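You operate a simulated robot arm through the tools that you are given. There is no shell and no other tool. Be economical: measure what you need, move in short steps, check, and stop when the job is done.

The job below is to be done with a simulated two-armed robot. You get a single attempt, and the scene is never put back.

TASK
Pick up the blue card with one hand, pass it to the other hand and put it on the upper middle shelf of the spares rack.

Only the result counts: the job must be done as asked and must still hold three seconds after the hand-in. Knocking over, shifting, dropping, spilling or breaking anything else fails it.

THE ROBOT
Two 6-joint arms with two-finger grippers on one trunk, on a base that drives. Base frame: it is fixed to the floor where the robot stands at the start and does not move with it; the origin is under the middle of the robot, x ahead of it, y to its left, z up; the surface under the hand at the start is at about z = 900. Lengths are in mm, angles in degrees, forces in N, time in s.
The left shoulder is at the start at [61, 144, 900], the right one opposite. With the tool pointing down near the work surface each hand reaches from about 260 to 700 mm from the robot's upright axis, wherever it stands, measured 20 degrees to its own side. Places, roughly: upper middle shelf of the spares rack [900, 1700, 1200]. Payload 2.45 kg a hand.
The TCP of each hand is the grasp point between the finger pads, 26 mm short of the fingertips. In the tool frame z runs along the fingers and y along their closing line. The gripper opens to 96 mm. The gripper's body begins 69 mm behind the TCP.
Orientation is that of the tool frame in the base frame, as a unit quaternion [x, y, z, w]. With the fingers straight down and closing along the base's y, the tool's x points along the base's -x, its y along +y and its z along -z.

THE INTERFACE
- The arms move only by the tool nudge_tool. It takes "left_deltas", "right_deltas" or both (then of equal length, played together; a hand with none holds still); each is a list of rows, each a list of 7 numbers: the shift along the tool's x, y, z in m, then the turn, a rotation vector about the tool's x, y, z in degrees, then the opening, from 0 (shut) to 1 (fully open). In form: [[tx, ty, tz, wx, wy, wz, hand], ...]. A call has 1 to 20 rows; each row is the pose to reach, as a shift and turn from the pose commanded when the call began, along the tool's axes at that moment. Each row takes 0.2 s and may step no farther than 50 mm and 8.6 degrees from the row before; otherwise, or with a gripper value out of range, the whole call is refused. Where a pose cannot be reached the arm comes as near as it can. A force on the tool above 40 N (or 10 N above the force at the start of the call, whichever is more), or a blocked arm, ends the call early, and 0.2 s more pass. The fingers move at their own pace and stop on an object; they squeeze with about 41 N. The grip force told is the motor's: it shows also when the fingers shut on nothing. Time passes only in rows, and 0.2 s behind the last, so rows that repeat a pose let the fingers close. The reply holds the time, the measured pose of the TCP, the force on the tool along the base axes, the opening and the grip force, in the units named above and with some noise, with the torque about the TCP (base axes, N m) and any sound that the robot's microphone picked up.
- Cameras (640 x 400 px; columns grow to the right, rows downward): "scene" is now at [141, 14.9, 1511.1]; the picture's right is [0.17, -0.99, -0.00], its down [-0.68, -0.12, -0.72] and it looks along [0.71, 0.12, -0.69] (base axes); focal length 286 px, centre (320, 200). "left" rides on the left gripper at [82, -3, -98] in its tool frame; the picture's right is [0.04, 1.00, 0.00], its down [-0.73, 0.03, -0.68] and it looks along [-0.68, 0.03, 0.73] (tool axes); focal length 256 px, centre (320, 200). "right" rides on the right gripper at [81, 3, -98] in its tool frame; the picture's right is [-0.04, 1.00, 0.00], its down [-0.73, -0.03, -0.68] and it looks along [-0.68, -0.03, 0.73] (tool axes); focal length 256 px, centre (320, 200). There is no depth. A picture from a camera that has moved, and an enlarged one, comes with that camera's place and axes in the base frame and with its lens.
- grab_frame(camera): a new picture of that camera. The clock stands still meanwhile.
- move_column(by): slides the trunk up (or, below 0, down) by that many mm; the arms and the scene camera ride with it, the base frame stays. It gives what a move gives, with no picture.
- base_move(legs): drives the robot by 1 to 6 legs, each [ahead, turn to the left] in mm and degrees, along the robot's own axes; the way and the turn of a leg run together, so that a leg with both is an arc; at most 1500 mm and 180 degrees a leg. The arms and the cameras ride along, it lands a little off, and it stops where it bumps. It gives what a move gives.
- turn_head(pan, tilt): turns the head with the scene camera to pan (to the left, within 86 degrees either way) and tilt (down, from -29 to 69), counted from straight ahead of the robot. It gives what a move gives.
- zoom(camera, box): a new picture of the part [left, top, right, bottom] of that camera's present view, enlarged. The clock stands still meanwhile.
- close_job(): hands the job in; it is judged then, once.

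Work in short steps. Places have to be worked out from the pictures, the camera data and where the tool is seen: move nearer, look again, correct. Check each grasp and each placing, and mend what went wrong. You have 120 turns and 100 pictures in all, those below and enlarged ones among them. Open the grippers and draw the arms clear of the work before you hand the job in, unless the task says otherwise; then end with one line.

The tools are called after "Request:" as a command line: name --argument value ..., lists and objects as JSON in quotes. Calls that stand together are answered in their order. nudge_tool: Moves the arms, as the interface text tells. Its arguments: {"type":"object","properties":{"left_deltas":{"type":"array"},"right_deltas":{"type":"array"}},"required":[]} The other tools are called the same way: move_column (by) slides the trunk up or down; base_move (legs) drives the base; turn_head (pan, tilt) turns the head that bears the scene camera; grab_frame (camera) takes a picture; zoom (camera, box) takes an enlarged picture of a part of a camera's view; close_job () hands the job in.

At the start:

```text
t: 0.0
left_ee_pos: [427.0, 233.7, 1125.8]
left_orientation: [-0.002, 1.0, 0.0, 0.0]
left_wrist_force: [0.1, 0.1, 0.6]
left_moment: [-0.03, 0.02, -0.01]
left_finger_gap: 95.9
left_gripper_force: 0.0
right_ee_pos: [478.1, -165.1, 1177.5]
right_orientation: [-0.003, 1.0, 0.0, 0.0]
right_wrist_force: [-0.5, 0.4, -0.8]
right_moment: [-0.01, -0.01, -0.01]
right_finger_gap: 96.1
right_gripper_force: 0.0
trunk travel left (down, up): [-525.0, 65.0]
robot x, y, heading: [0.5, -2.9, 0.1]
head pan, tilt: [9.7, 43.5]
```

scene: 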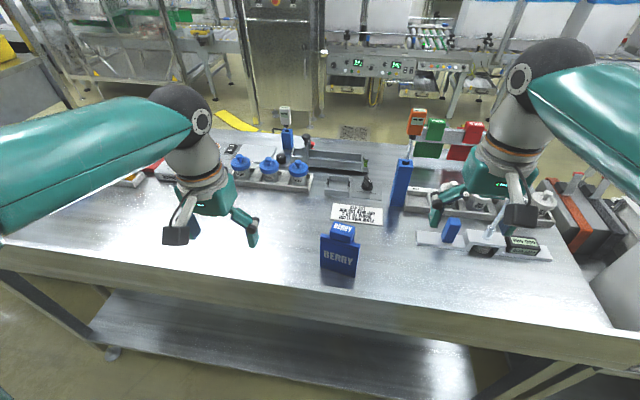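
right: 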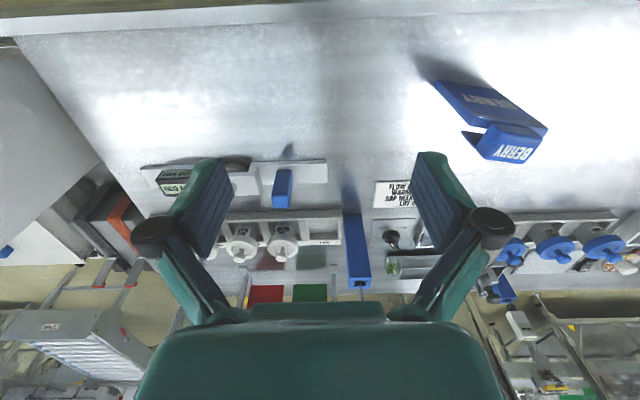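
left: 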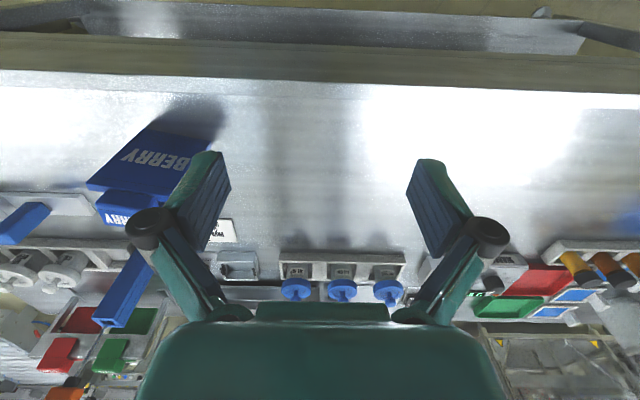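

I look closer at the bench to find the blue card among several blue things.

Request:
zoom --camera "scene" --box '[380, 100, 580, 270]'

Request:
zoom --camera "scene" --box '[100, 100, 400, 280]'

```text
2.35 times, centred on (480, 185) of scene
camera zoom: at [141.0, 14.9, 1511.1], right [0.17, -0.99, 0.0], down [-0.68, -0.12, -0.72], along [0.71, 0.12, -0.69], focal length 674 px, centre (-56, 235)
```

zoom: 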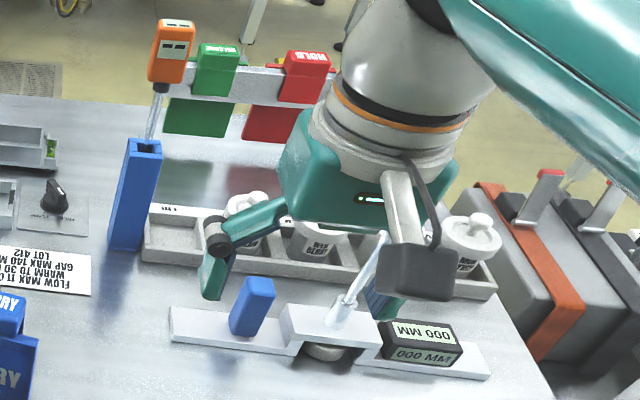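

```text
2.13 times, centred on (250, 190) of scene
camera zoom: at [141.0, 14.9, 1511.1], right [0.17, -0.99, 0.0], down [-0.68, -0.12, -0.72], along [0.71, 0.12, -0.69], focal length 611 px, centre (469, 221)
```

zoom: 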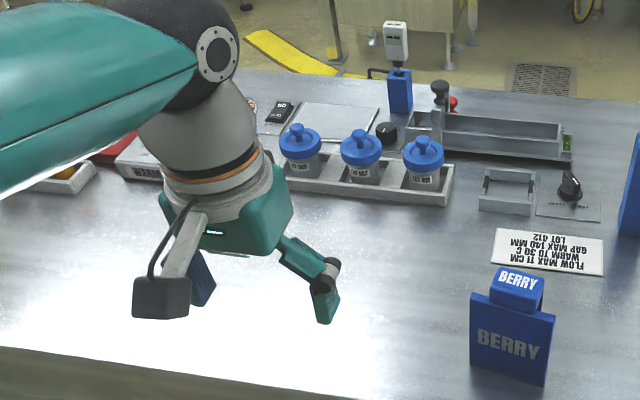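

The blue BERRY card seems to stand upright near (530, 35). I turn the head to see the rack to the left, and take a closer picture of the card.

Request:
zoom --camera "scene" --box '[290, 200, 390, 290]'

Request:
zoom --camera "right" --box '[400, 50, 580, 180]'

Request:
turn_head --pan 62 --tilt 15

Request:
grab_frame --camera "scene"

```text
4.44 times, centred on (340, 245) of scene
camera zoom: at [141.0, 14.9, 1511.1], right [0.17, -0.99, 0.0], down [-0.68, -0.12, -0.72], along [0.71, 0.12, -0.69], focal length 1274 px, centre (231, 0)
```

zoom: 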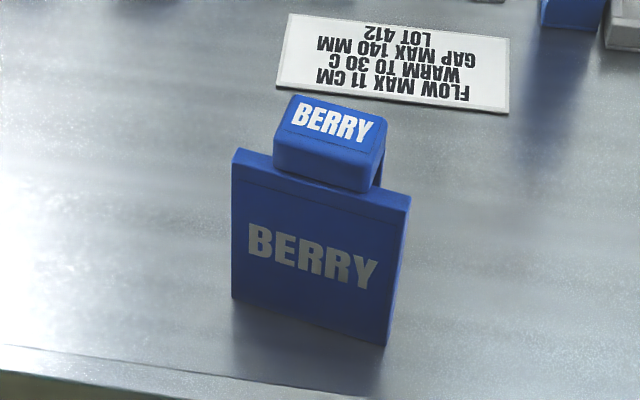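

```text
3.08 times, centred on (490, 115) of right
camera zoom: at [397.5, -162.2, 1276.0], right [0.04, 1.0, 0.0], down [0.73, -0.03, 0.68], along [0.68, -0.02, -0.73], focal length 788 px, centre (-203, 462)
```

zoom: 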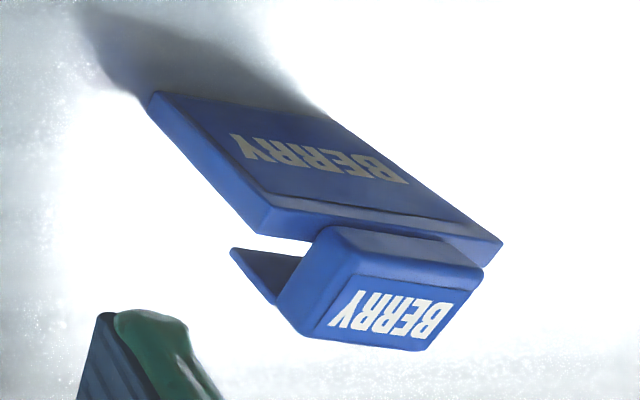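

```text
t: 1.2
left_ee_pos: [427.1, 233.3, 1127.2]
left_orientation: [-0.001, 1.0, -0.001, 0.0]
left_wrist_force: [-0.5, -0.6, -0.2]
left_moment: [0.02, 0.0, -0.02]
left_finger_gap: 96.3
left_gripper_force: 0.0
right_ee_pos: [478.4, -165.3, 1178.1]
right_orientation: [-0.004, 1.0, 0.0, 0.0]
right_wrist_force: [0.1, -0.1, -0.4]
right_moment: [-0.02, -0.05, 0.0]
right_finger_gap: 95.9
right_gripper_force: 0.0
trunk travel left (down, up): [-525.0, 65.0]
robot x, y, heading: [-0.8, 2.2, -0.1]
head pan, tilt: [62.0, 15.0]
```

```text
92 pictures are left
camera scene: at [103.7, 83.4, 1555.8], right [0.88, -0.47, 0.0], down [-0.12, -0.23, -0.97], along [0.45, 0.85, -0.26], focal length 286 px, centre (320, 200)
```

scene: 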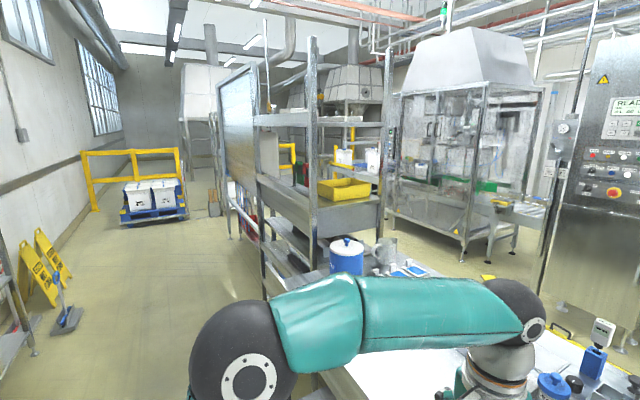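

The card has a hook tab on top. I look closer at the rack.

Request:
zoom --camera "scene" --box '[200, 40, 420, 300]'

```text
1.54 times, centred on (310, 170) of scene
camera zoom: at [103.7, 83.4, 1555.8], right [0.88, -0.47, 0.0], down [-0.12, -0.23, -0.97], along [0.45, 0.85, -0.26], focal length 441 px, centre (335, 246)
```

zoom: 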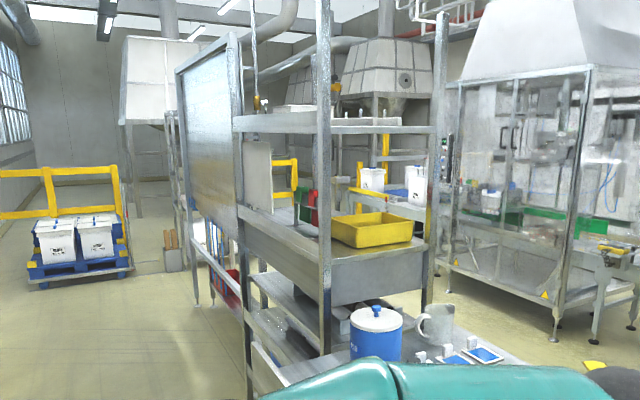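

The card stands with plate normal roughly along x, bottom at about (525, 35), tab top about z=1045, yaw about 7°. I yaw the right hand about 83° and bring it nearer to the card's side for a close view.

Request:
nudge_tool --right_deltas '[[-0.0067, 0.0085, 0.0027, 0, 0, -8.3, 1], [-0.0134, 0.017, 0.0054, 0, 0, -16.6, 1], [-0.02, 0.0255, 0.0081, 0, 0, -24.9, 1], [-0.0268, 0.034, 0.0108, 0, 0, -33.2, 1], [-0.0335, 0.0425, 0.0135, 0, 0, -41.5, 1], [-0.04, 0.051, 0.0162, 0, 0, -49.8, 1], [-0.047, 0.0595, 0.0189, 0, 0, -58.1, 1], [-0.0536, 0.068, 0.0216, 0, 0, -66.4, 1], [-0.06, 0.0765, 0.0243, 0, 0, -74.7, 1], [-0.067, 0.085, 0.027, 0, 0, -83, 1]]'

Request:
grab_frame --camera "right"

Request:
turn_head --pan 0 --tilt 45

Request:
grab_frame --camera "scene"

```text
t: 3.4
left_ee_pos: [426.8, 234.4, 1126.1]
left_orientation: [-0.002, 1.0, -0.001, 0.0]
left_wrist_force: [0.0, -0.1, -0.2]
left_moment: [-0.01, 0.03, 0.01]
left_finger_gap: 96.1
left_gripper_force: 0.0
right_ee_pos: [545.1, -81.0, 1151.3]
right_orientation: [-0.666, 0.746, 0.0, 0.0]
right_wrist_force: [-0.2, 0.1, -0.6]
right_moment: [0.0, 0.01, 0.04]
right_finger_gap: 95.8
right_gripper_force: 0.1
trunk travel left (down, up): [-525.0, 65.0]
robot x, y, heading: [2.6, 1.4, 0.1]
head pan, tilt: [62.0, 15.0]
```

```text
90 pictures are left
camera right: at [533.6, -160.9, 1248.7], right [-0.99, 0.15, 0.0], down [0.11, 0.73, 0.68], along [0.1, 0.67, -0.73], focal length 256 px, centre (320, 200)
```

right: 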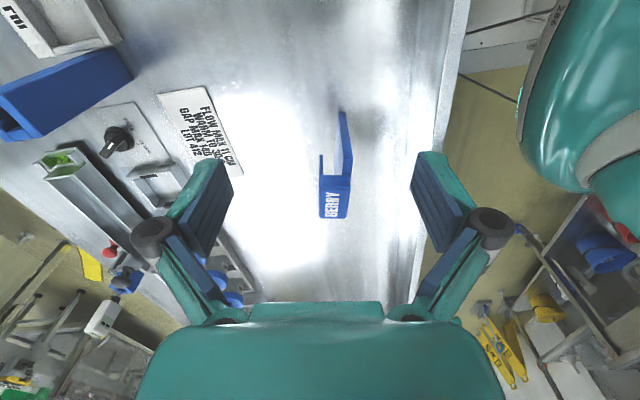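

```text
t: 4.7
left_ee_pos: [426.3, 234.3, 1126.8]
left_orientation: [-0.002, 1.0, -0.001, 0.0]
left_wrist_force: [0.5, 0.1, -0.7]
left_moment: [0.0, -0.01, 0.01]
left_finger_gap: 96.2
left_gripper_force: 0.1
right_ee_pos: [545.2, -82.1, 1150.8]
right_orientation: [-0.665, 0.747, 0.0, -0.001]
right_wrist_force: [0.3, -0.4, -0.9]
right_moment: [0.0, 0.03, -0.02]
right_finger_gap: 95.8
right_gripper_force: 0.0
trunk travel left (down, up): [-525.0, 65.0]
robot x, y, heading: [2.5, 1.3, 0.1]
head pan, tilt: [0.0, 45.0]
```

```text
89 pictures are left
camera scene: at [141.2, 1.0, 1509.0], right [0.0, -1.0, 0.0], down [-0.71, 0.0, -0.71], along [0.71, 0.0, -0.71], focal length 286 px, centre (320, 200)
```

scene: 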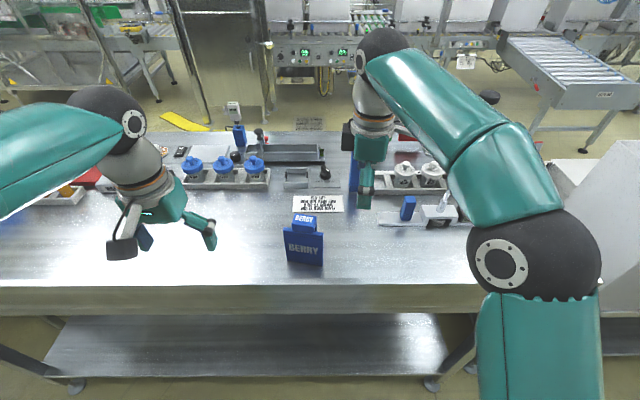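

I enlarge the side view of the hook.

Request:
zoom --camera "right" --box '[280, 90, 400, 240]'

Request:
zoom --camera "scene" --box '[265, 195, 345, 275]'

```text
2.67 times, centred on (340, 165) of right
camera zoom: at [532.8, -161.4, 1249.0], right [-0.99, 0.16, 0.0], down [0.12, 0.72, 0.68], along [0.11, 0.67, -0.73], focal length 683 px, centre (267, 293)
```

zoom: 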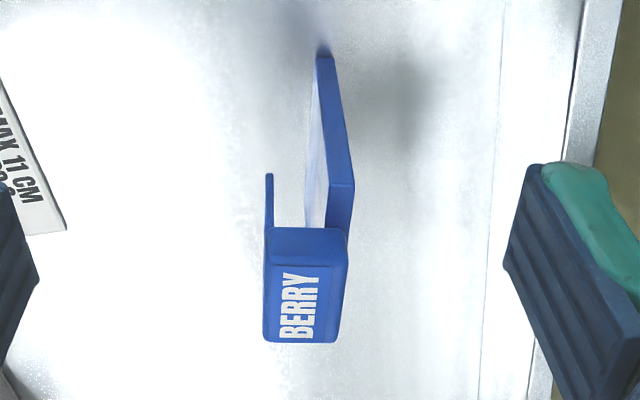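

```text
5.00 times, centred on (305, 235) of scene
camera zoom: at [141.2, 1.0, 1509.0], right [0.0, -1.0, 0.0], down [-0.71, 0.0, -0.71], along [0.71, 0.0, -0.71], focal length 1433 px, centre (395, 25)
```

zoom: 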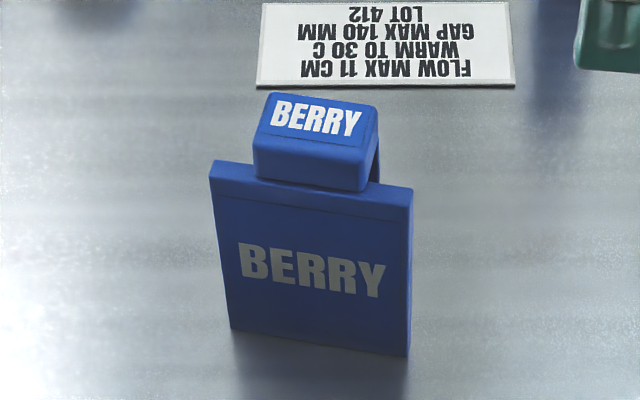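

Tab: 38 mm deep, about 50 wide, centre near (549, 35), top z≈1044, yaw ≈10°. I move the open hand to just above it and check.

Request:
nudge_tool --right_deltas '[[-0.039, 0.0035, 0.0, 0, 0, 1, 1], [-0.078, 0.007, 0.0, 0, 0, 2, 1], [-0.116, 0.0104, 0.0, 0, 0, 3, 1], [-0.116, 0.0104, 0.036, 0, 0, 3, 1], [-0.116, 0.0104, 0.036, 0, 0, 3, 1]]'

Request:
grab_frame --camera "right"

Request:
zoom --camera "scene" --box '[240, 150, 380, 280]'

```text
t: 5.9
left_ee_pos: [425.8, 232.4, 1126.7]
left_orientation: [-0.002, 1.0, -0.001, 0.0]
left_wrist_force: [0.3, -0.5, -0.4]
left_moment: [0.02, -0.02, 0.0]
left_finger_gap: 96.2
left_gripper_force: 0.0
right_ee_pos: [549.1, 39.3, 1111.4]
right_orientation: [-0.645, 0.764, 0.0, -0.001]
right_wrist_force: [0.3, 0.0, 0.0]
right_moment: [0.02, -0.04, 0.01]
right_finger_gap: 96.0
right_gripper_force: 0.0
right hand out of reach, approached as far as the arm can: row 3
trunk travel left (down, up): [-525.0, 65.0]
robot x, y, heading: [-2.4, 6.5, -0.1]
head pan, tilt: [0.0, 45.0]
```

```text
86 pictures are left
camera right: at [532.1, -40.2, 1209.6], right [-0.98, 0.21, 0.0], down [0.15, 0.72, 0.68], along [0.14, 0.66, -0.73], focal length 256 px, centre (320, 200)
```

right: 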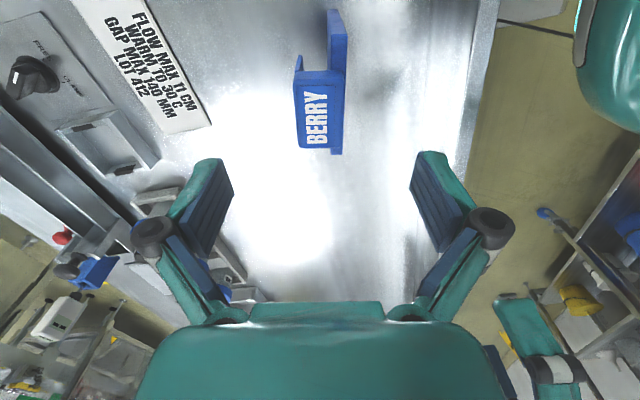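

```text
3.08 times, centred on (310, 215) of scene
camera zoom: at [141.0, 1.2, 1508.9], right [0.0, -1.0, 0.0], down [-0.71, 0.0, -0.71], along [0.71, 0.0, -0.71], focal length 882 px, centre (351, 154)
```

zoom: 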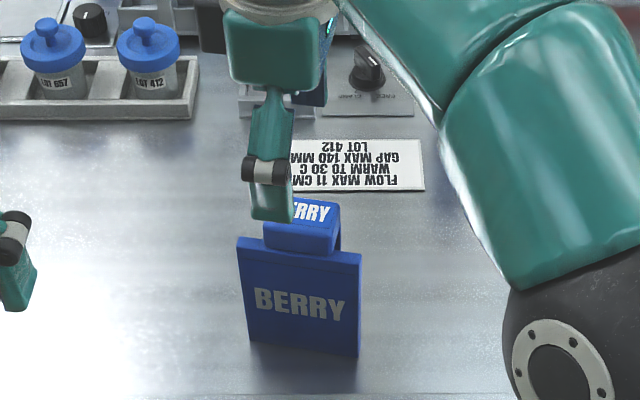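

The fingers straddle the tab properly centred. I descend to z≈1034 with fingers open and then close.

Request:
nudge_tool --right_deltas '[[0.003, 0, 0.026, 0, 0, 0, 1], [0.003, 0, 0.052, 0, 0, 0, 1], [0.003, 0, 0.076, 0, 0, 0, 1], [0.003, 0, 0.076, 0, 0, 0, 1], [0.003, 0, 0.076, 0, 0, 0, 0.6], [0.003, 0, 0.076, 0, 0, 0, 0.3], [0.003, 0, 0.076, 0, 0, 0, 0.3]]'

Request:
zoom --camera "scene" --box '[240, 150, 380, 280]'

```text
t: 7.5
left_ee_pos: [428.2, 233.0, 1126.1]
left_orientation: [-0.001, 1.0, -0.001, 0.0]
left_wrist_force: [0.4, -0.7, 0.8]
left_moment: [-0.01, -0.04, -0.01]
left_finger_gap: 95.7
left_gripper_force: 0.1
right_ee_pos: [549.0, 33.8, 1037.6]
right_orientation: [-0.645, 0.764, -0.001, 0.0]
right_wrist_force: [0.9, -0.6, -0.3]
right_moment: [-0.04, 0.02, -0.03]
right_finger_gap: 35.3
right_gripper_force: 39.7
trunk travel left (down, up): [-525.0, 65.0]
robot x, y, heading: [3.0, -3.1, -0.1]
head pan, tilt: [0.0, 45.0]
```

```text
3.08 times, centred on (310, 215) of scene
camera zoom: at [141.2, 0.9, 1509.0], right [0.0, -1.0, 0.0], down [-0.71, 0.0, -0.71], along [0.71, 0.0, -0.71], focal length 882 px, centre (351, 154)
```

zoom: 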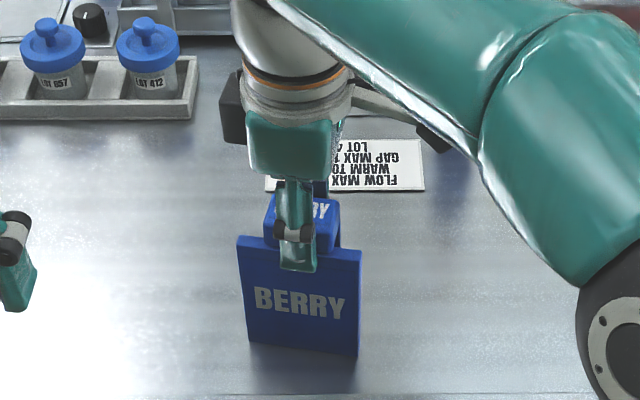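

Gripped with a 35 mm gap and 40 N. I lift the card straight up.

Request:
nudge_tool --right_deltas '[[0, 0, -0.01, 0, 0, 0, 0], [0, 0, -0.03, 0, 0, 0, 0], [0, 0, -0.065, 0, 0, 0, 0], [0, 0, -0.1, 0, 0, 0, 0], [0, 0, -0.14, 0, 0, 0, 0], [0, 0, -0.18, 0, 0, 0, 0], [0, 0, -0.2, 0, 0, 0, 0], [0, 0, -0.2, 0, 0, 0, 0]]'

Request:
grab_frame --camera "scene"

```text
t: 9.3
left_ee_pos: [428.3, 233.0, 1125.9]
left_orientation: [-0.002, 1.0, -0.001, 0.0]
left_wrist_force: [0.6, 0.2, 0.0]
left_moment: [0.01, 0.01, -0.02]
left_finger_gap: 96.0
left_gripper_force: 0.0
right_ee_pos: [514.3, 22.3, 1192.8]
right_orientation: [-0.644, 0.765, 0.001, 0.0]
right_wrist_force: [0.7, 0.3, -1.0]
right_moment: [-0.01, 0.0, 0.04]
right_finger_gap: 35.0
right_gripper_force: 40.9
right hand out of reach, approached as far as the arm can: row 5, 6, 7, 8
trunk travel left (down, up): [-525.0, 65.0]
robot x, y, heading: [-0.8, 1.7, 0.0]
head pan, tilt: [0.0, 45.0]
```

```text
83 pictures are left
camera scene: at [142.2, 1.3, 1508.8], right [0.0, -1.0, 0.0], down [-0.71, 0.0, -0.71], along [0.71, 0.0, -0.71], focal length 286 px, centre (320, 200)
```

scene: 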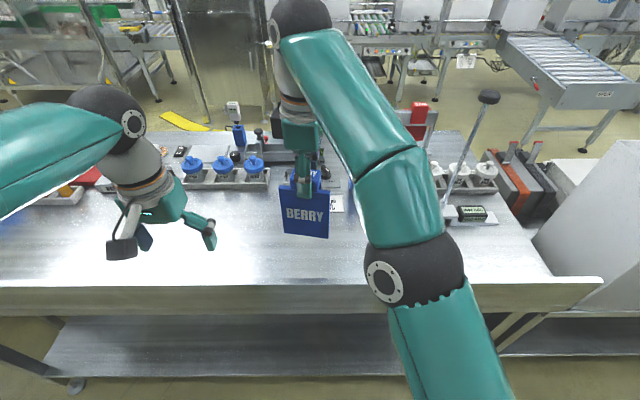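

Card lifted; arm near its height limit. I yaw the right hand back by 80° so the plate is edge-on to the robot, drawing it in somewhat.

Request:
nudge_tool --right_deltas '[[0.005, 0.004, 0, 0, 0, 8, 0], [0.01, 0.008, 0, 0, 0, 16, 0], [0.015, 0.012, 0, 0, 0, 24, 0], [0.02, 0.016, 0, 0, 0, 32, 0], [0.025, 0.02, 0, 0, 0, 40, 0], [0.03, 0.023, 0, 0, 0, 48, 0], [0.035, 0.026, 0, 0, 0, 56, 0], [0.04, 0.03, 0, 0, 0, 64, 0], [0.045, 0.034, 0, 0, 0, 72, 0], [0.049, 0.037, 0, 0, 0, 80, 0], [0.049, 0.037, 0, 0, 0, 80, 0]]'

Request:
grab_frame --camera "scene"

```text
t: 11.7
left_ee_pos: [427.4, 234.4, 1126.1]
left_orientation: [-0.002, 1.0, -0.001, 0.001]
left_wrist_force: [-0.1, 1.0, 0.0]
left_moment: [-0.01, -0.01, -0.01]
left_finger_gap: 95.7
left_gripper_force: 0.1
right_ee_pos: [467.1, -22.1, 1193.1]
right_orientation: [-0.002, 1.0, -0.001, 0.0]
right_wrist_force: [-0.2, 0.8, -0.5]
right_moment: [0.0, 0.0, 0.02]
right_finger_gap: 34.7
right_gripper_force: 41.1
trunk travel left (down, up): [-525.0, 65.0]
robot x, y, heading: [-1.3, 1.1, 0.1]
head pan, tilt: [0.0, 45.0]
```

```text
82 pictures are left
camera scene: at [141.2, 1.0, 1508.9], right [0.0, -1.0, 0.0], down [-0.71, 0.0, -0.71], along [0.71, 0.0, -0.71], focal length 286 px, centre (320, 200)
```

scene: 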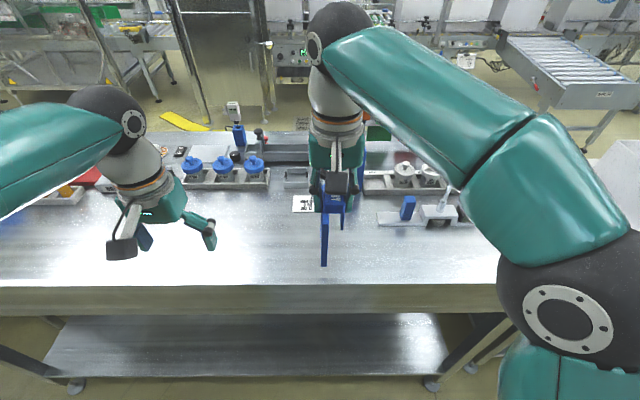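

Commands restart from the reached pose. I move the card farther out and lower (right TCP ≈ (580,-30,1140)), and pitch the left hand forward by 60° at a staging place to the left.

Request:
nudge_tool --right_deltas '[[-0.014, -0.001, 0.0066, 0, 0, 0, 0], [-0.028, -0.002, 0.0132, 0, 0, 0, 0], [-0.042, -0.003, 0.02, 0, 0, 0, 0], [-0.056, -0.004, 0.0265, 0, 0, 0, 0], [-0.07, -0.005, 0.033, 0, 0, 0, 0], [-0.084, -0.006, 0.04, 0, 0, 0, 0], [-0.099, -0.007, 0.0465, 0, 0, 0, 0], [-0.113, -0.008, 0.053, 0, 0, 0, 0]]' --left_deltas '[[-0.003, -0.014, 0.002, 0, -7.5, 0, 1], [-0.006, -0.028, 0.0045, 0, -15, 0, 1], [-0.009, -0.042, 0.0067, 0, -22.5, 0, 1], [-0.012, -0.057, 0.009, 0, -30, 0, 1], [-0.015, -0.071, 0.011, 0, -37.5, 0, 1], [-0.018, -0.085, 0.0135, 0, -45, 0, 1], [-0.021, -0.1, 0.0155, 0, -52.5, 0, 1], [-0.024, -0.114, 0.018, 0, -60, 0, 1]]'

Request:
grab_frame --camera "scene"

Request:
grab_frame --camera "left"

```text
t: 13.5
left_ee_pos: [450.6, 118.7, 1108.6]
left_orientation: [0.0, 0.866, 0.0, 0.5]
left_wrist_force: [-0.6, 0.6, 0.2]
left_moment: [0.01, 0.0, 0.0]
left_finger_gap: 96.0
left_gripper_force: 0.1
right_ee_pos: [574.9, -29.6, 1137.2]
right_orientation: [-0.003, 1.0, 0.002, -0.001]
right_wrist_force: [0.3, -1.4, -0.4]
right_moment: [0.0, 0.01, 0.03]
right_finger_gap: 35.0
right_gripper_force: 41.1
right hand out of reach, approached as far as the arm can: row 8
trunk travel left (down, up): [-525.0, 65.0]
robot x, y, heading: [1.4, 2.2, -0.3]
head pan, tilt: [0.0, 45.0]
```

```text
81 pictures are left
camera scene: at [141.4, 0.1, 1509.0], right [0.0, -1.0, 0.0], down [-0.71, 0.0, -0.71], along [0.71, 0.0, -0.71], focal length 286 px, centre (320, 200)
```

scene: 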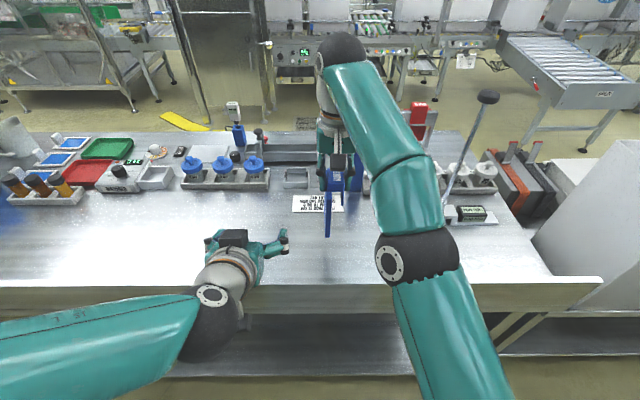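

```text
80 pictures are left
camera left: at [324.6, 115.1, 1086.7], right [-0.02, 1.0, -0.04], down [-0.22, 0.03, 0.97], along [0.97, 0.03, 0.22], focal length 256 px, centre (320, 200)
```

left: 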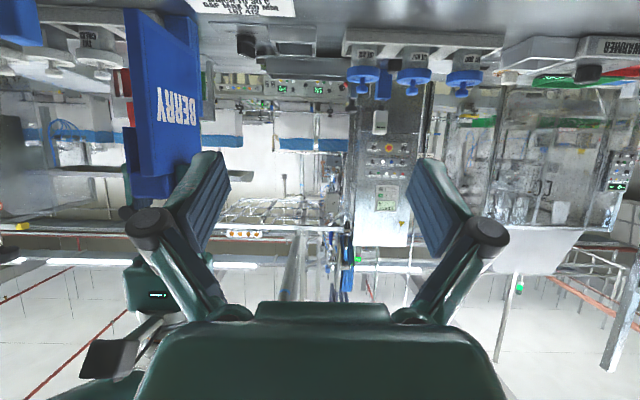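

The card edge is seen at about x=531, y≈-15, bottom z≈1001, as predicted. I shift the left hand in line behind the plate's edge.

Request:
nudge_tool --left_deltas '[[0.001, -0.034, 0.003, 0, 0, 0, 1], [0.002, -0.068, 0.006, 0, 0, 0, 1], [0.0035, -0.102, 0.01, 0, 0, 0, 1], [0.0045, -0.134, 0.0142, 0, 0, 0, 1], [0.0045, -0.134, 0.0142, 0, 0, 0, 1]]'

Request:
grab_frame --camera "left"

Request:
grab_frame --camera "scene"

```text
t: 14.7
left_ee_pos: [462.1, -15.0, 1099.1]
left_orientation: [-0.003, 0.866, 0.001, 0.5]
left_wrist_force: [0.0, 0.1, 0.1]
left_moment: [-0.02, -0.04, -0.01]
left_finger_gap: 95.8
left_gripper_force: 0.0
right_ee_pos: [575.4, -29.0, 1137.9]
right_orientation: [-0.003, 1.0, 0.001, 0.0]
right_wrist_force: [-0.6, 0.2, -0.4]
right_moment: [-0.01, -0.01, 0.04]
right_finger_gap: 35.1
right_gripper_force: 40.9
trunk travel left (down, up): [-525.0, 65.0]
robot x, y, heading: [0.7, 1.3, -0.5]
head pan, tilt: [0.0, 45.0]
```

```text
79 pictures are left
camera left: at [335.5, -19.8, 1077.2], right [-0.02, 1.0, -0.04], down [-0.22, 0.03, 0.97], along [0.97, 0.03, 0.22], focal length 256 px, centre (320, 200)
```

left: 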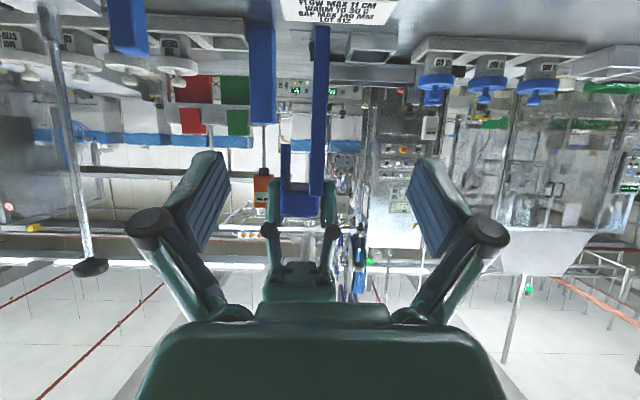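

```text
78 pictures are left
camera scene: at [141.1, 1.2, 1509.0], right [0.0, -1.0, 0.0], down [-0.71, 0.0, -0.71], along [0.71, 0.0, -0.71], focal length 286 px, centre (320, 200)
```

scene: 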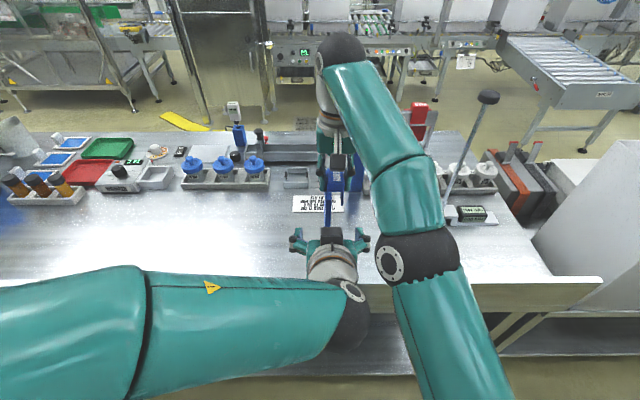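

The plate is centred between the left fingers and the flap's lower end (z≈1079) is above the grip zone. I advance along the fingers to the plate edge and close.

Request:
nudge_tool --left_deltas '[[0.001, 0, 0.025, 0, 0, 0, 1], [0.002, 0, 0.05, 0, 0, 0, 1], [0.0035, 0, 0.075, 0, 0, 0, 1], [0.0045, 0, 0.096, 0, 0, 0, 1], [0.0045, 0, 0.096, 0, 0, 0, 1]]'

Request:
grab_frame --camera "left"

Request:
grab_frame --camera "right"

```text
t: 15.9
left_ee_pos: [542.9, -13.8, 1047.0]
left_orientation: [-0.002, 0.866, 0.0, 0.5]
left_wrist_force: [0.0, 0.1, -0.3]
left_moment: [0.0, 0.01, 0.03]
left_finger_gap: 96.1
left_gripper_force: 0.1
right_ee_pos: [574.5, -28.5, 1137.1]
right_orientation: [-0.002, 1.0, 0.0, 0.0]
right_wrist_force: [-0.2, 0.2, -0.7]
right_moment: [-0.03, -0.04, -0.02]
right_finger_gap: 34.9
right_gripper_force: 41.3
trunk travel left (down, up): [-525.0, 65.0]
robot x, y, heading: [0.3, 0.8, -0.0]
head pan, tilt: [0.0, 45.0]
```

```text
77 pictures are left
camera left: at [416.6, -18.9, 1024.7], right [-0.02, 1.0, -0.04], down [-0.22, 0.03, 0.97], along [0.97, 0.03, 0.22], focal length 256 px, centre (320, 200)
```

left: 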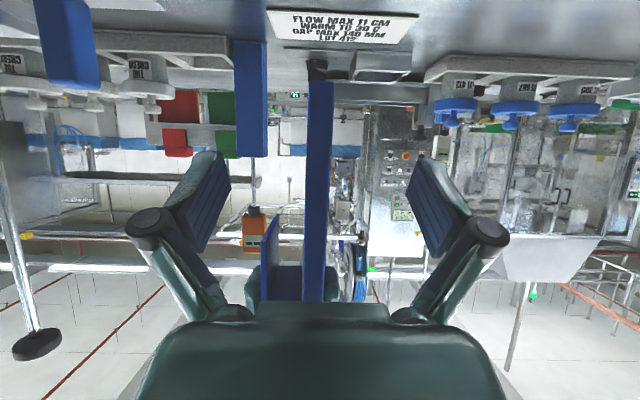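

```text
76 pictures are left
camera right: at [493.0, -25.3, 1236.1], right [0.03, 1.0, 0.0], down [0.73, -0.03, 0.68], along [0.68, -0.02, -0.73], focal length 256 px, centre (320, 200)
```

right: 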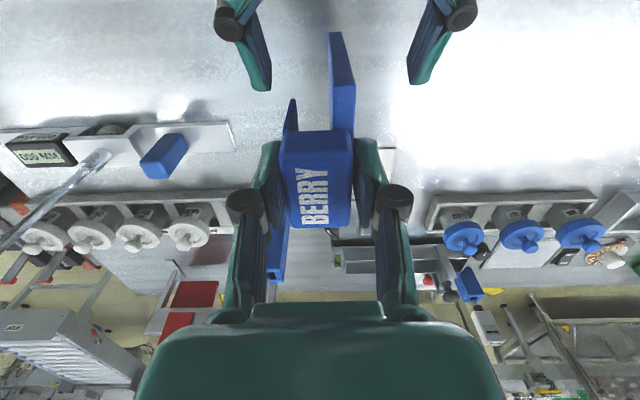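

Well centred. I close the left hand on the plate.

Request:
nudge_tool --left_deltas '[[0, 0, 0, 0, 0, 0, 0.5], [0, 0, 0, 0, 0, 0, 0.3], [0, 0, 0, 0, 0, 0, 0.15], [0, 0, 0, 0, 0, 0, 0], [0, 0, 0, 0, 0, 0, 0], [0, 0, 0, 0, 0, 0, 0]]'

Request:
grab_frame --camera "right"

```text
t: 17.3
left_ee_pos: [543.2, -15.1, 1046.0]
left_orientation: [-0.002, 0.866, 0.001, 0.5]
left_wrist_force: [1.3, -7.2, 0.5]
left_moment: [0.33, 0.07, -0.26]
left_finger_gap: 9.8
left_gripper_force: 37.0
right_ee_pos: [574.4, -29.8, 1137.6]
right_orientation: [-0.003, 1.0, 0.0, -0.001]
right_wrist_force: [-1.7, 7.8, 0.8]
right_moment: [0.31, 0.1, 0.07]
right_finger_gap: 34.9
right_gripper_force: 41.1
trunk travel left (down, up): [-525.0, 65.0]
robot x, y, heading: [-4.7, 5.8, -0.0]
head pan, tilt: [0.0, 45.0]
```

```text
75 pictures are left
camera right: at [493.2, -24.9, 1236.0], right [0.03, 1.0, 0.0], down [0.73, -0.03, 0.68], along [0.68, -0.02, -0.73], focal length 256 px, centre (320, 200)
```

right: 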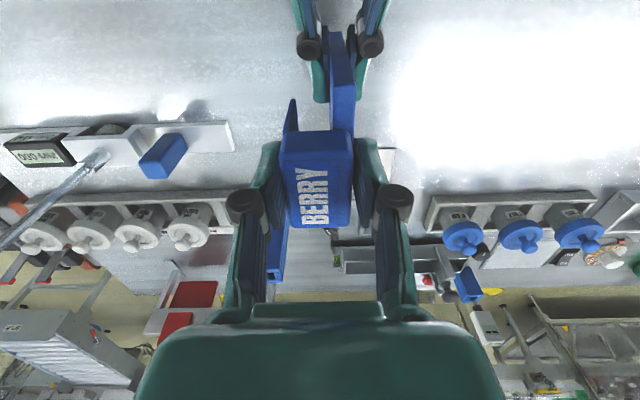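

Left holds the plate (gap 9.8 mm, 37 N). I open the right hand, then lower the card with the left by 45 mm out of the right fingers.

Request:
nudge_tool --right_deltas '[[0, 0, 0, 0, 0, 0, 0.5], [0, 0, 0, 0, 0, 0, 0.9], [0, 0, 0, 0, 0, 0, 0.9], [0, 0, 0, 0, 0, 0, 0.9], [0, 0, 0, 0, 0, 0, 0.9], [0, 0, 0, 0, 0, 0, 0.9], [0, 0, 0, 0, 0, 0, 0.9]]' --left_deltas '[[0, 0, 0, 0, 0, 0, 0], [0, 0, 0, 0, 0, 0, 0], [0, 0, 0, 0, 0, 0, 0], [0.013, 0, 0.0075, 0, 0, 0, 0], [0.026, 0, 0.015, 0, 0, 0, 0], [0.039, 0, 0.0225, 0, 0, 0, 0], [0.039, 0, 0.0225, 0, 0, 0, 0]]'

Request:
grab_frame --camera "right"

Request:
grab_frame --camera "left"

```text
t: 18.9
left_ee_pos: [541.3, -12.3, 1003.2]
left_orientation: [-0.002, 0.866, 0.0, 0.5]
left_wrist_force: [-1.4, -0.3, -1.0]
left_moment: [0.02, 0.02, 0.0]
left_finger_gap: 9.9
left_gripper_force: 37.1
right_ee_pos: [574.1, -28.6, 1136.4]
right_orientation: [-0.003, 1.0, -0.001, 0.0]
right_wrist_force: [-0.2, -0.1, -0.4]
right_moment: [0.0, -0.01, 0.01]
right_finger_gap: 86.4
right_gripper_force: 0.0
trunk travel left (down, up): [-525.0, 65.0]
robot x, y, heading: [-0.8, -1.1, 0.1]
head pan, tilt: [0.0, 45.0]
```

```text
74 pictures are left
camera right: at [493.2, -25.3, 1236.0], right [0.04, 1.0, 0.0], down [0.73, -0.03, 0.68], along [0.68, -0.02, -0.73], focal length 256 px, centre (320, 200)
```

right: 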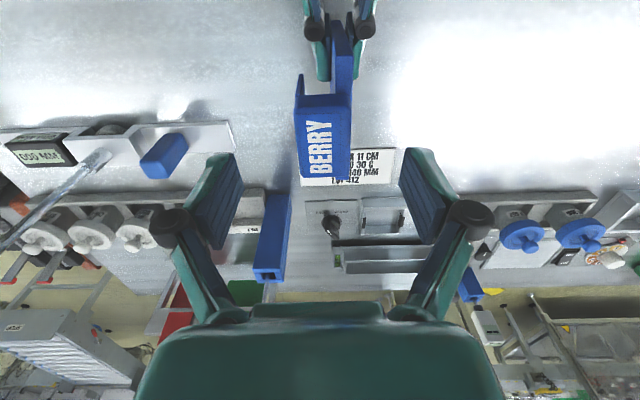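

```text
73 pictures are left
camera left: at [415.4, -17.7, 980.3], right [-0.02, 1.0, -0.04], down [-0.22, 0.03, 0.97], along [0.97, 0.03, 0.22], focal length 256 px, centre (320, 200)
```

left: 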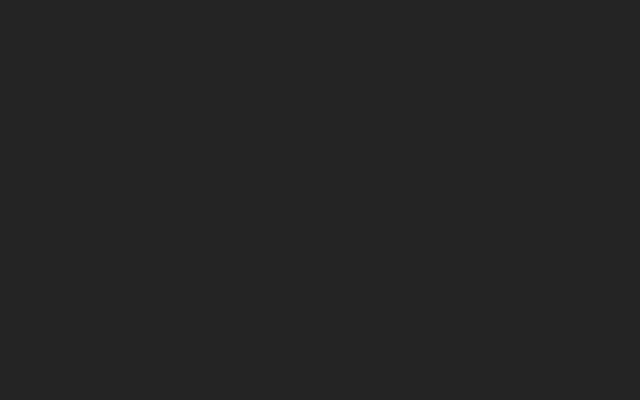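

Handover succeeded (the left camera is dark just now). I move the right hand aside to the right and back, then raise the left hand with the card.

Request:
nudge_tool --right_deltas '[[0, -0.045, 0, 0, 0, 0, 0.9], [0, -0.09, 0, 0, 0, 0, 0.9], [0, -0.135, 0, 0, 0, 0, 0.9], [0.03, -0.17, 0, 0, 0, 0, 0.9], [0.07, -0.19, 0, 0, 0, 0, 0.5], [0.11, -0.2, -0.01, 0, 0, 0, 0.5], [0.15, -0.21, -0.02, 0, 0, 0, 0.2], [0.19, -0.22, -0.03, 0, 0, 0, 0.2], [0.23, -0.22, -0.04, 0, 0, 0, 0.2]]' --left_deltas '[[0, 0, 0, 0, 0, 0, 0], [0, 0, 0, 0, 0, 0, 0], [0, 0, 0, 0, 0, 0, 0], [-0.02, 0.01, -0.012, 0, 0, 0, 0], [-0.05, 0.03, -0.03, 0, 0, 0, 0], [-0.08, 0.05, -0.05, 0, 0, 0, 0], [-0.11, 0.07, -0.07, 0, 0, 0, 0], [-0.14, 0.09, -0.09, 0, 0, 0, 0], [-0.15, 0.1, -0.1, 0, 0, 0, 0]]'

Request:
turn_head --pan 40 --tilt 45

Request:
grab_frame --camera "scene"

Request:
grab_frame --camera "left"

```text
t: 20.9
left_ee_pos: [529.1, 84.9, 1183.2]
left_orientation: [-0.002, 0.866, 0.0, 0.501]
left_wrist_force: [-0.2, 0.2, -0.8]
left_moment: [-0.02, 0.03, 0.02]
left_finger_gap: 9.9
left_gripper_force: 37.2
right_ee_pos: [344.4, -249.5, 1176.1]
right_orientation: [-0.003, 1.0, 0.0, 0.0]
right_wrist_force: [0.1, 0.9, 0.1]
right_moment: [0.01, 0.01, -0.03]
right_finger_gap: 19.3
right_gripper_force: 0.0
trunk travel left (down, up): [-525.0, 65.0]
robot x, y, heading: [-1.7, 0.3, -0.0]
head pan, tilt: [0.0, 45.0]
```

```text
t: 22.0
left_ee_pos: [530.5, 83.6, 1181.5]
left_orientation: [-0.002, 0.866, 0.0, 0.5]
left_wrist_force: [0.3, -0.1, 0.2]
left_moment: [-0.01, 0.02, 0.03]
left_finger_gap: 9.9
left_gripper_force: 36.8
right_ee_pos: [346.5, -249.7, 1177.0]
right_orientation: [-0.003, 1.0, 0.0, -0.001]
right_wrist_force: [0.0, -0.1, 0.8]
right_moment: [0.0, -0.03, -0.01]
right_finger_gap: 19.3
right_gripper_force: 0.0
trunk travel left (down, up): [-525.0, 65.0]
robot x, y, heading: [-2.3, 1.0, 0.1]
head pan, tilt: [40.0, 45.0]
```

```text
72 pictures are left
camera scene: at [122.1, 53.1, 1509.0], right [0.64, -0.77, 0.0], down [-0.54, -0.45, -0.71], along [0.54, 0.45, -0.71], focal length 286 px, centre (320, 200)
```

scene: 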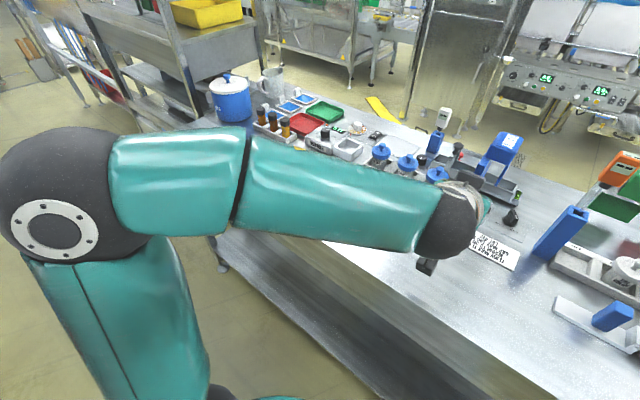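

```text
71 pictures are left
camera left: at [404.7, 80.0, 1159.7], right [-0.02, 1.0, -0.04], down [-0.22, 0.03, 0.97], along [0.97, 0.03, 0.22], focal length 256 px, centre (320, 200)
```

left: 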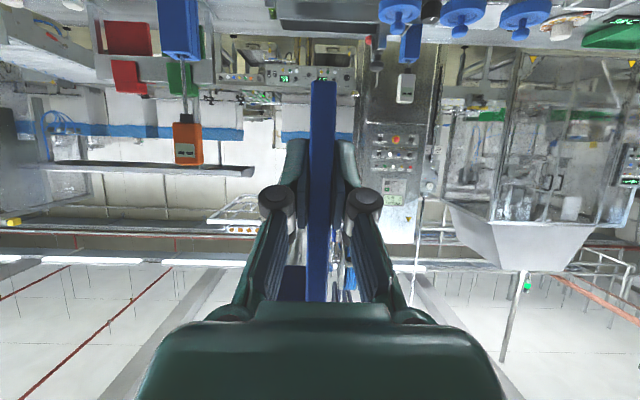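

Card firmly held. The rack looks to span about x 680–1110, y 1250–2120 with shelf z≈1150, long open side facing -x. I raise the trunk, back off from the bench, and turn left.

Request:
move_column --by 60

Request:
base_move --legs '[[-280, 0]]'

Request:
turn_head --pan 75 --tilt 30

Request:
grab_frame --camera "scene"

```text
t: 23.0
left_ee_pos: [531.7, 84.3, 1242.6]
left_orientation: [-0.003, 0.866, 0.001, 0.5]
left_wrist_force: [0.4, -0.4, -0.9]
left_moment: [0.01, 0.04, 0.03]
left_finger_gap: 9.8
left_gripper_force: 36.8
right_ee_pos: [346.3, -249.6, 1236.3]
right_orientation: [-0.004, 1.0, 0.0, 0.0]
right_wrist_force: [0.1, 0.3, 0.0]
right_moment: [0.0, 0.0, 0.0]
right_finger_gap: 19.3
right_gripper_force: 0.1
trunk travel left (down, up): [-585.0, 5.0]
robot x, y, heading: [-1.5, 3.0, -0.0]
head pan, tilt: [40.0, 45.0]
```

```text
t: 25.0
left_ee_pos: [253.5, 85.4, 1241.5]
left_orientation: [-0.002, 0.865, 0.0, 0.501]
left_wrist_force: [-1.0, -0.7, -0.8]
left_moment: [0.0, 0.04, -0.01]
left_finger_gap: 9.8
left_gripper_force: 37.2
right_ee_pos: [69.7, -249.7, 1236.1]
right_orientation: [-0.003, 1.0, -0.001, 0.0]
right_wrist_force: [-0.8, 0.1, 0.6]
right_moment: [0.0, -0.02, -0.02]
right_finger_gap: 19.5
right_gripper_force: 0.0
trunk travel left (down, up): [-585.0, 5.0]
robot x, y, heading: [-273.0, -0.4, 0.1]
head pan, tilt: [40.0, 45.0]
```

```text
t: 26.0
left_ee_pos: [254.3, 85.4, 1243.2]
left_orientation: [-0.002, 0.866, 0.0, 0.5]
left_wrist_force: [0.6, 0.4, -0.3]
left_moment: [0.01, 0.02, 0.01]
left_finger_gap: 10.0
left_gripper_force: 37.3
right_ee_pos: [70.1, -249.6, 1236.9]
right_orientation: [-0.003, 1.0, 0.0, 0.0]
right_wrist_force: [-0.2, 0.3, -0.2]
right_moment: [0.01, -0.02, -0.03]
right_finger_gap: 19.3
right_gripper_force: 0.1
trunk travel left (down, up): [-585.0, 5.0]
robot x, y, heading: [-275.5, 0.2, 0.2]
head pan, tilt: [75.0, 30.0]
```

```text
70 pictures are left
camera scene: at [-193.4, 88.4, 1591.6], right [0.97, -0.26, 0.0], down [-0.13, -0.48, -0.87], along [0.22, 0.84, -0.5], focal length 286 px, centre (320, 200)
```

scene: 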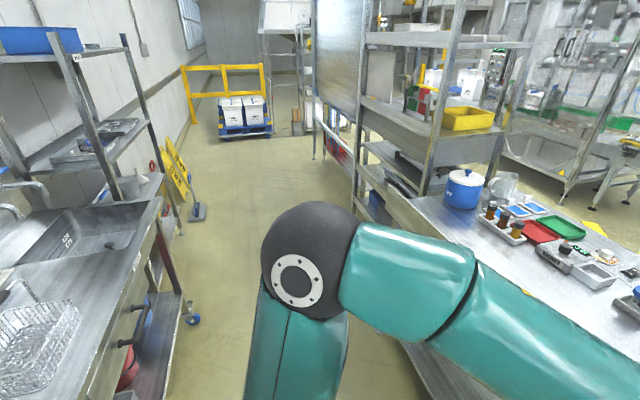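

There's a sink bench along x≈-600 and the aisle is about a metre wide. I take an arc to the left into its middle, then look before driving along it.

Request:
base_move --legs '[[346, 90]]'

Request:
turn_head --pan -15 --tilt 25

Request:
grab_frame --camera "scene"

```text
t: 30.3
left_ee_pos: [-100.1, 748.1, 1241.1]
left_orientation: [-0.591, 0.634, 0.339, 0.366]
left_wrist_force: [-0.2, 0.2, -0.1]
left_moment: [-0.02, -0.06, -0.06]
left_finger_gap: 9.8
left_gripper_force: 37.0
right_ee_pos: [218.0, 536.8, 1238.1]
right_orientation: [-0.681, 0.732, -0.001, 0.0]
right_wrist_force: [-0.5, 0.0, -0.5]
right_moment: [-0.01, -0.05, 0.02]
right_finger_gap: 19.2
right_gripper_force: 0.1
trunk travel left (down, up): [-585.0, 5.0]
robot x, y, heading: [-10.9, 206.4, 87.4]
head pan, tilt: [75.0, 30.0]
stopped in leg 1: the robot was blocked; the commanded pose is now the measured one
```

```text
t: 31.9
left_ee_pos: [-96.9, 745.7, 1242.1]
left_orientation: [-0.59, 0.634, 0.341, 0.366]
left_wrist_force: [0.3, 0.1, 0.1]
left_moment: [-0.01, 0.01, -0.05]
left_finger_gap: 10.0
left_gripper_force: 37.8
right_ee_pos: [220.8, 534.8, 1237.5]
right_orientation: [-0.679, 0.734, -0.001, -0.001]
right_wrist_force: [-0.1, -0.5, -0.7]
right_moment: [0.01, -0.01, -0.02]
right_finger_gap: 19.5
right_gripper_force: 0.0
trunk travel left (down, up): [-585.0, 5.0]
robot x, y, heading: [-15.9, 205.1, 87.6]
head pan, tilt: [-15.0, 25.0]
```

```text
69 pictures are left
camera scene: at [14.9, 353.9, 1599.6], right [0.95, -0.3, 0.0], down [-0.13, -0.4, -0.91], along [0.27, 0.86, -0.42], focal length 286 px, centre (320, 200)
```

scene: 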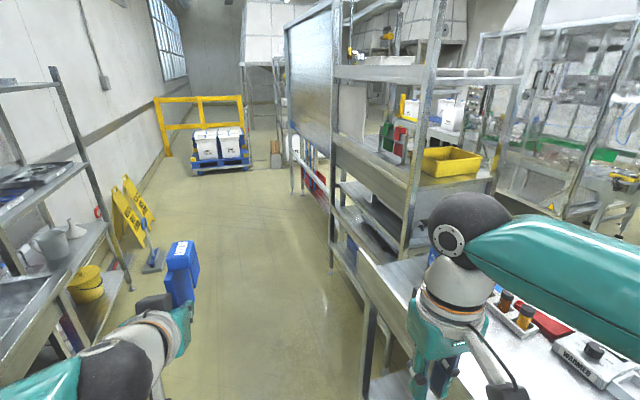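

The drive was stopped just short of 90°. I look right-down and left-down to learn what blocks.

Request:
turn_head --pan -80 --tilt 60

Request:
grab_frame --camera "scene"

Request:
turn_head --pan 80 --tilt 50

Request:
grab_frame --camera "scene"

```text
t: 33.3
left_ee_pos: [-97.4, 745.7, 1242.4]
left_orientation: [-0.59, 0.635, 0.34, 0.366]
left_wrist_force: [-0.6, -0.4, -0.6]
left_moment: [-0.03, 0.01, 0.01]
left_finger_gap: 9.8
left_gripper_force: 37.4
right_ee_pos: [220.4, 535.6, 1237.9]
right_orientation: [-0.68, 0.733, 0.0, -0.001]
right_wrist_force: [0.0, -0.1, 0.3]
right_moment: [-0.02, 0.02, -0.01]
right_finger_gap: 19.3
right_gripper_force: 0.0
trunk travel left (down, up): [-585.0, 5.0]
robot x, y, heading: [-13.2, 203.4, 87.4]
head pan, tilt: [-80.0, 60.0]
```

```text
68 pictures are left
camera scene: at [53.3, 274.8, 1549.6], right [0.13, -0.99, 0.0], down [-0.86, -0.11, -0.5], along [0.5, 0.06, -0.87], focal length 286 px, centre (320, 200)
```

scene: 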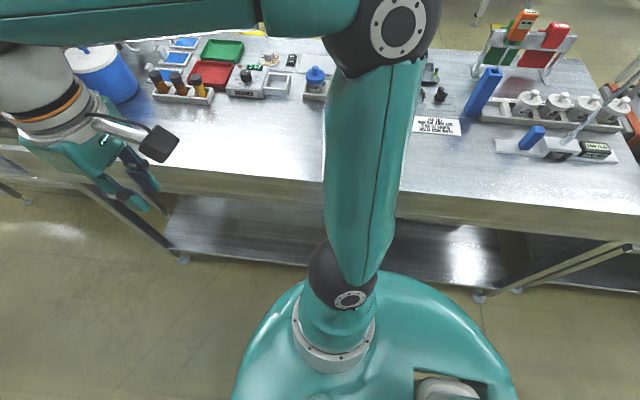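

```text
t: 35.7
left_ee_pos: [-97.6, 746.5, 1243.0]
left_orientation: [-0.589, 0.635, 0.34, 0.367]
left_wrist_force: [1.1, -1.0, 0.2]
left_moment: [-0.04, 0.0, -0.03]
left_finger_gap: 9.8
left_gripper_force: 37.3
right_ee_pos: [220.1, 534.6, 1237.3]
right_orientation: [-0.68, 0.733, 0.0, 0.0]
right_wrist_force: [0.3, 0.0, 0.5]
right_moment: [0.0, 0.01, -0.02]
right_finger_gap: 19.1
right_gripper_force: 0.1
trunk travel left (down, up): [-585.0, 5.0]
robot x, y, heading: [-12.9, 204.2, 87.4]
head pan, tilt: [80.0, 50.0]
```

```text
67 pictures are left
camera scene: at [-87.9, 282.9, 1562.1], right [0.22, 0.98, 0.0], down [0.75, -0.17, -0.64], along [-0.63, 0.14, -0.77], focal length 286 px, centre (320, 200)
```

scene: 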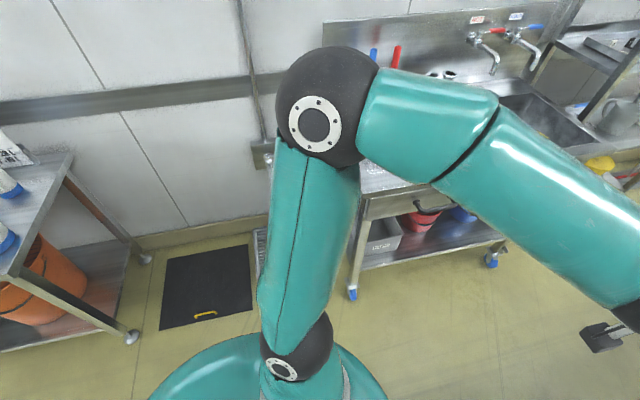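

Nothing obviously touches; I try a small leg back toward the aisle middle with a slight left turn.

Request:
base_move --legs '[[60, 6]]'

```text
t: 36.7
left_ee_pos: [-153.7, 796.7, 1242.3]
left_orientation: [0.623, -0.603, -0.357, -0.346]
left_wrist_force: [-0.6, 0.5, -1.0]
left_moment: [-0.03, -0.01, 0.02]
left_finger_gap: 9.8
left_gripper_force: 37.0
right_ee_pos: [184.7, 622.7, 1236.7]
right_orientation: [0.718, -0.696, 0.001, 0.001]
right_wrist_force: [-0.3, 1.2, -0.1]
right_moment: [-0.05, -0.04, -0.04]
right_finger_gap: 19.1
right_gripper_force: 0.2
trunk travel left (down, up): [-585.0, 5.0]
robot x, y, heading: [-8.9, 268.3, 93.9]
head pan, tilt: [80.0, 50.0]
```

Free again. I drive on along the aisle about 900 mm and look at the rack.

Request:
base_move --legs '[[900, -1]]'

Request:
turn_head --pan -55 --tilt 25

Request:
grab_frame --camera "scene"

```text
t: 41.5
left_ee_pos: [-204.6, 1695.6, 1242.5]
left_orientation: [0.619, -0.605, -0.358, -0.35]
left_wrist_force: [-1.0, 0.6, -0.8]
left_moment: [-0.04, 0.0, -0.04]
left_finger_gap: 9.7
left_gripper_force: 37.7
right_ee_pos: [131.3, 1516.5, 1237.4]
right_orientation: [0.715, -0.7, -0.001, 0.0]
right_wrist_force: [-0.7, 1.3, 0.5]
right_moment: [-0.03, -0.03, 0.02]
right_finger_gap: 19.2
right_gripper_force: 0.0
trunk travel left (down, up): [-585.0, 5.0]
robot x, y, heading: [-69.0, 1166.4, 93.2]
head pan, tilt: [80.0, 50.0]
```

```text
t: 43.7
left_ee_pos: [-205.6, 1694.0, 1244.2]
left_orientation: [0.619, -0.606, -0.357, -0.35]
left_wrist_force: [-0.2, -0.6, -0.4]
left_moment: [-0.05, -0.02, -0.02]
left_finger_gap: 9.8
left_gripper_force: 36.9
right_ee_pos: [132.5, 1515.1, 1239.2]
right_orientation: [0.715, -0.699, 0.0, 0.0]
right_wrist_force: [1.1, -0.9, 0.0]
right_moment: [-0.01, 0.0, 0.06]
right_finger_gap: 19.2
right_gripper_force: 0.0
trunk travel left (down, up): [-585.0, 5.0]
robot x, y, heading: [-68.9, 1161.6, 93.3]
head pan, tilt: [-55.0, 25.0]
```

```text
66 pictures are left
camera scene: at [-0.6, 1282.7, 1599.6], right [0.62, -0.78, 0.0], down [-0.33, -0.26, -0.91], along [0.71, 0.56, -0.42], focal length 286 px, centre (320, 200)
```

scene: 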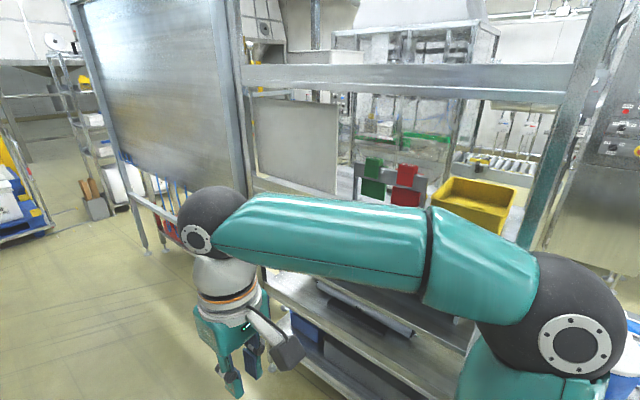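

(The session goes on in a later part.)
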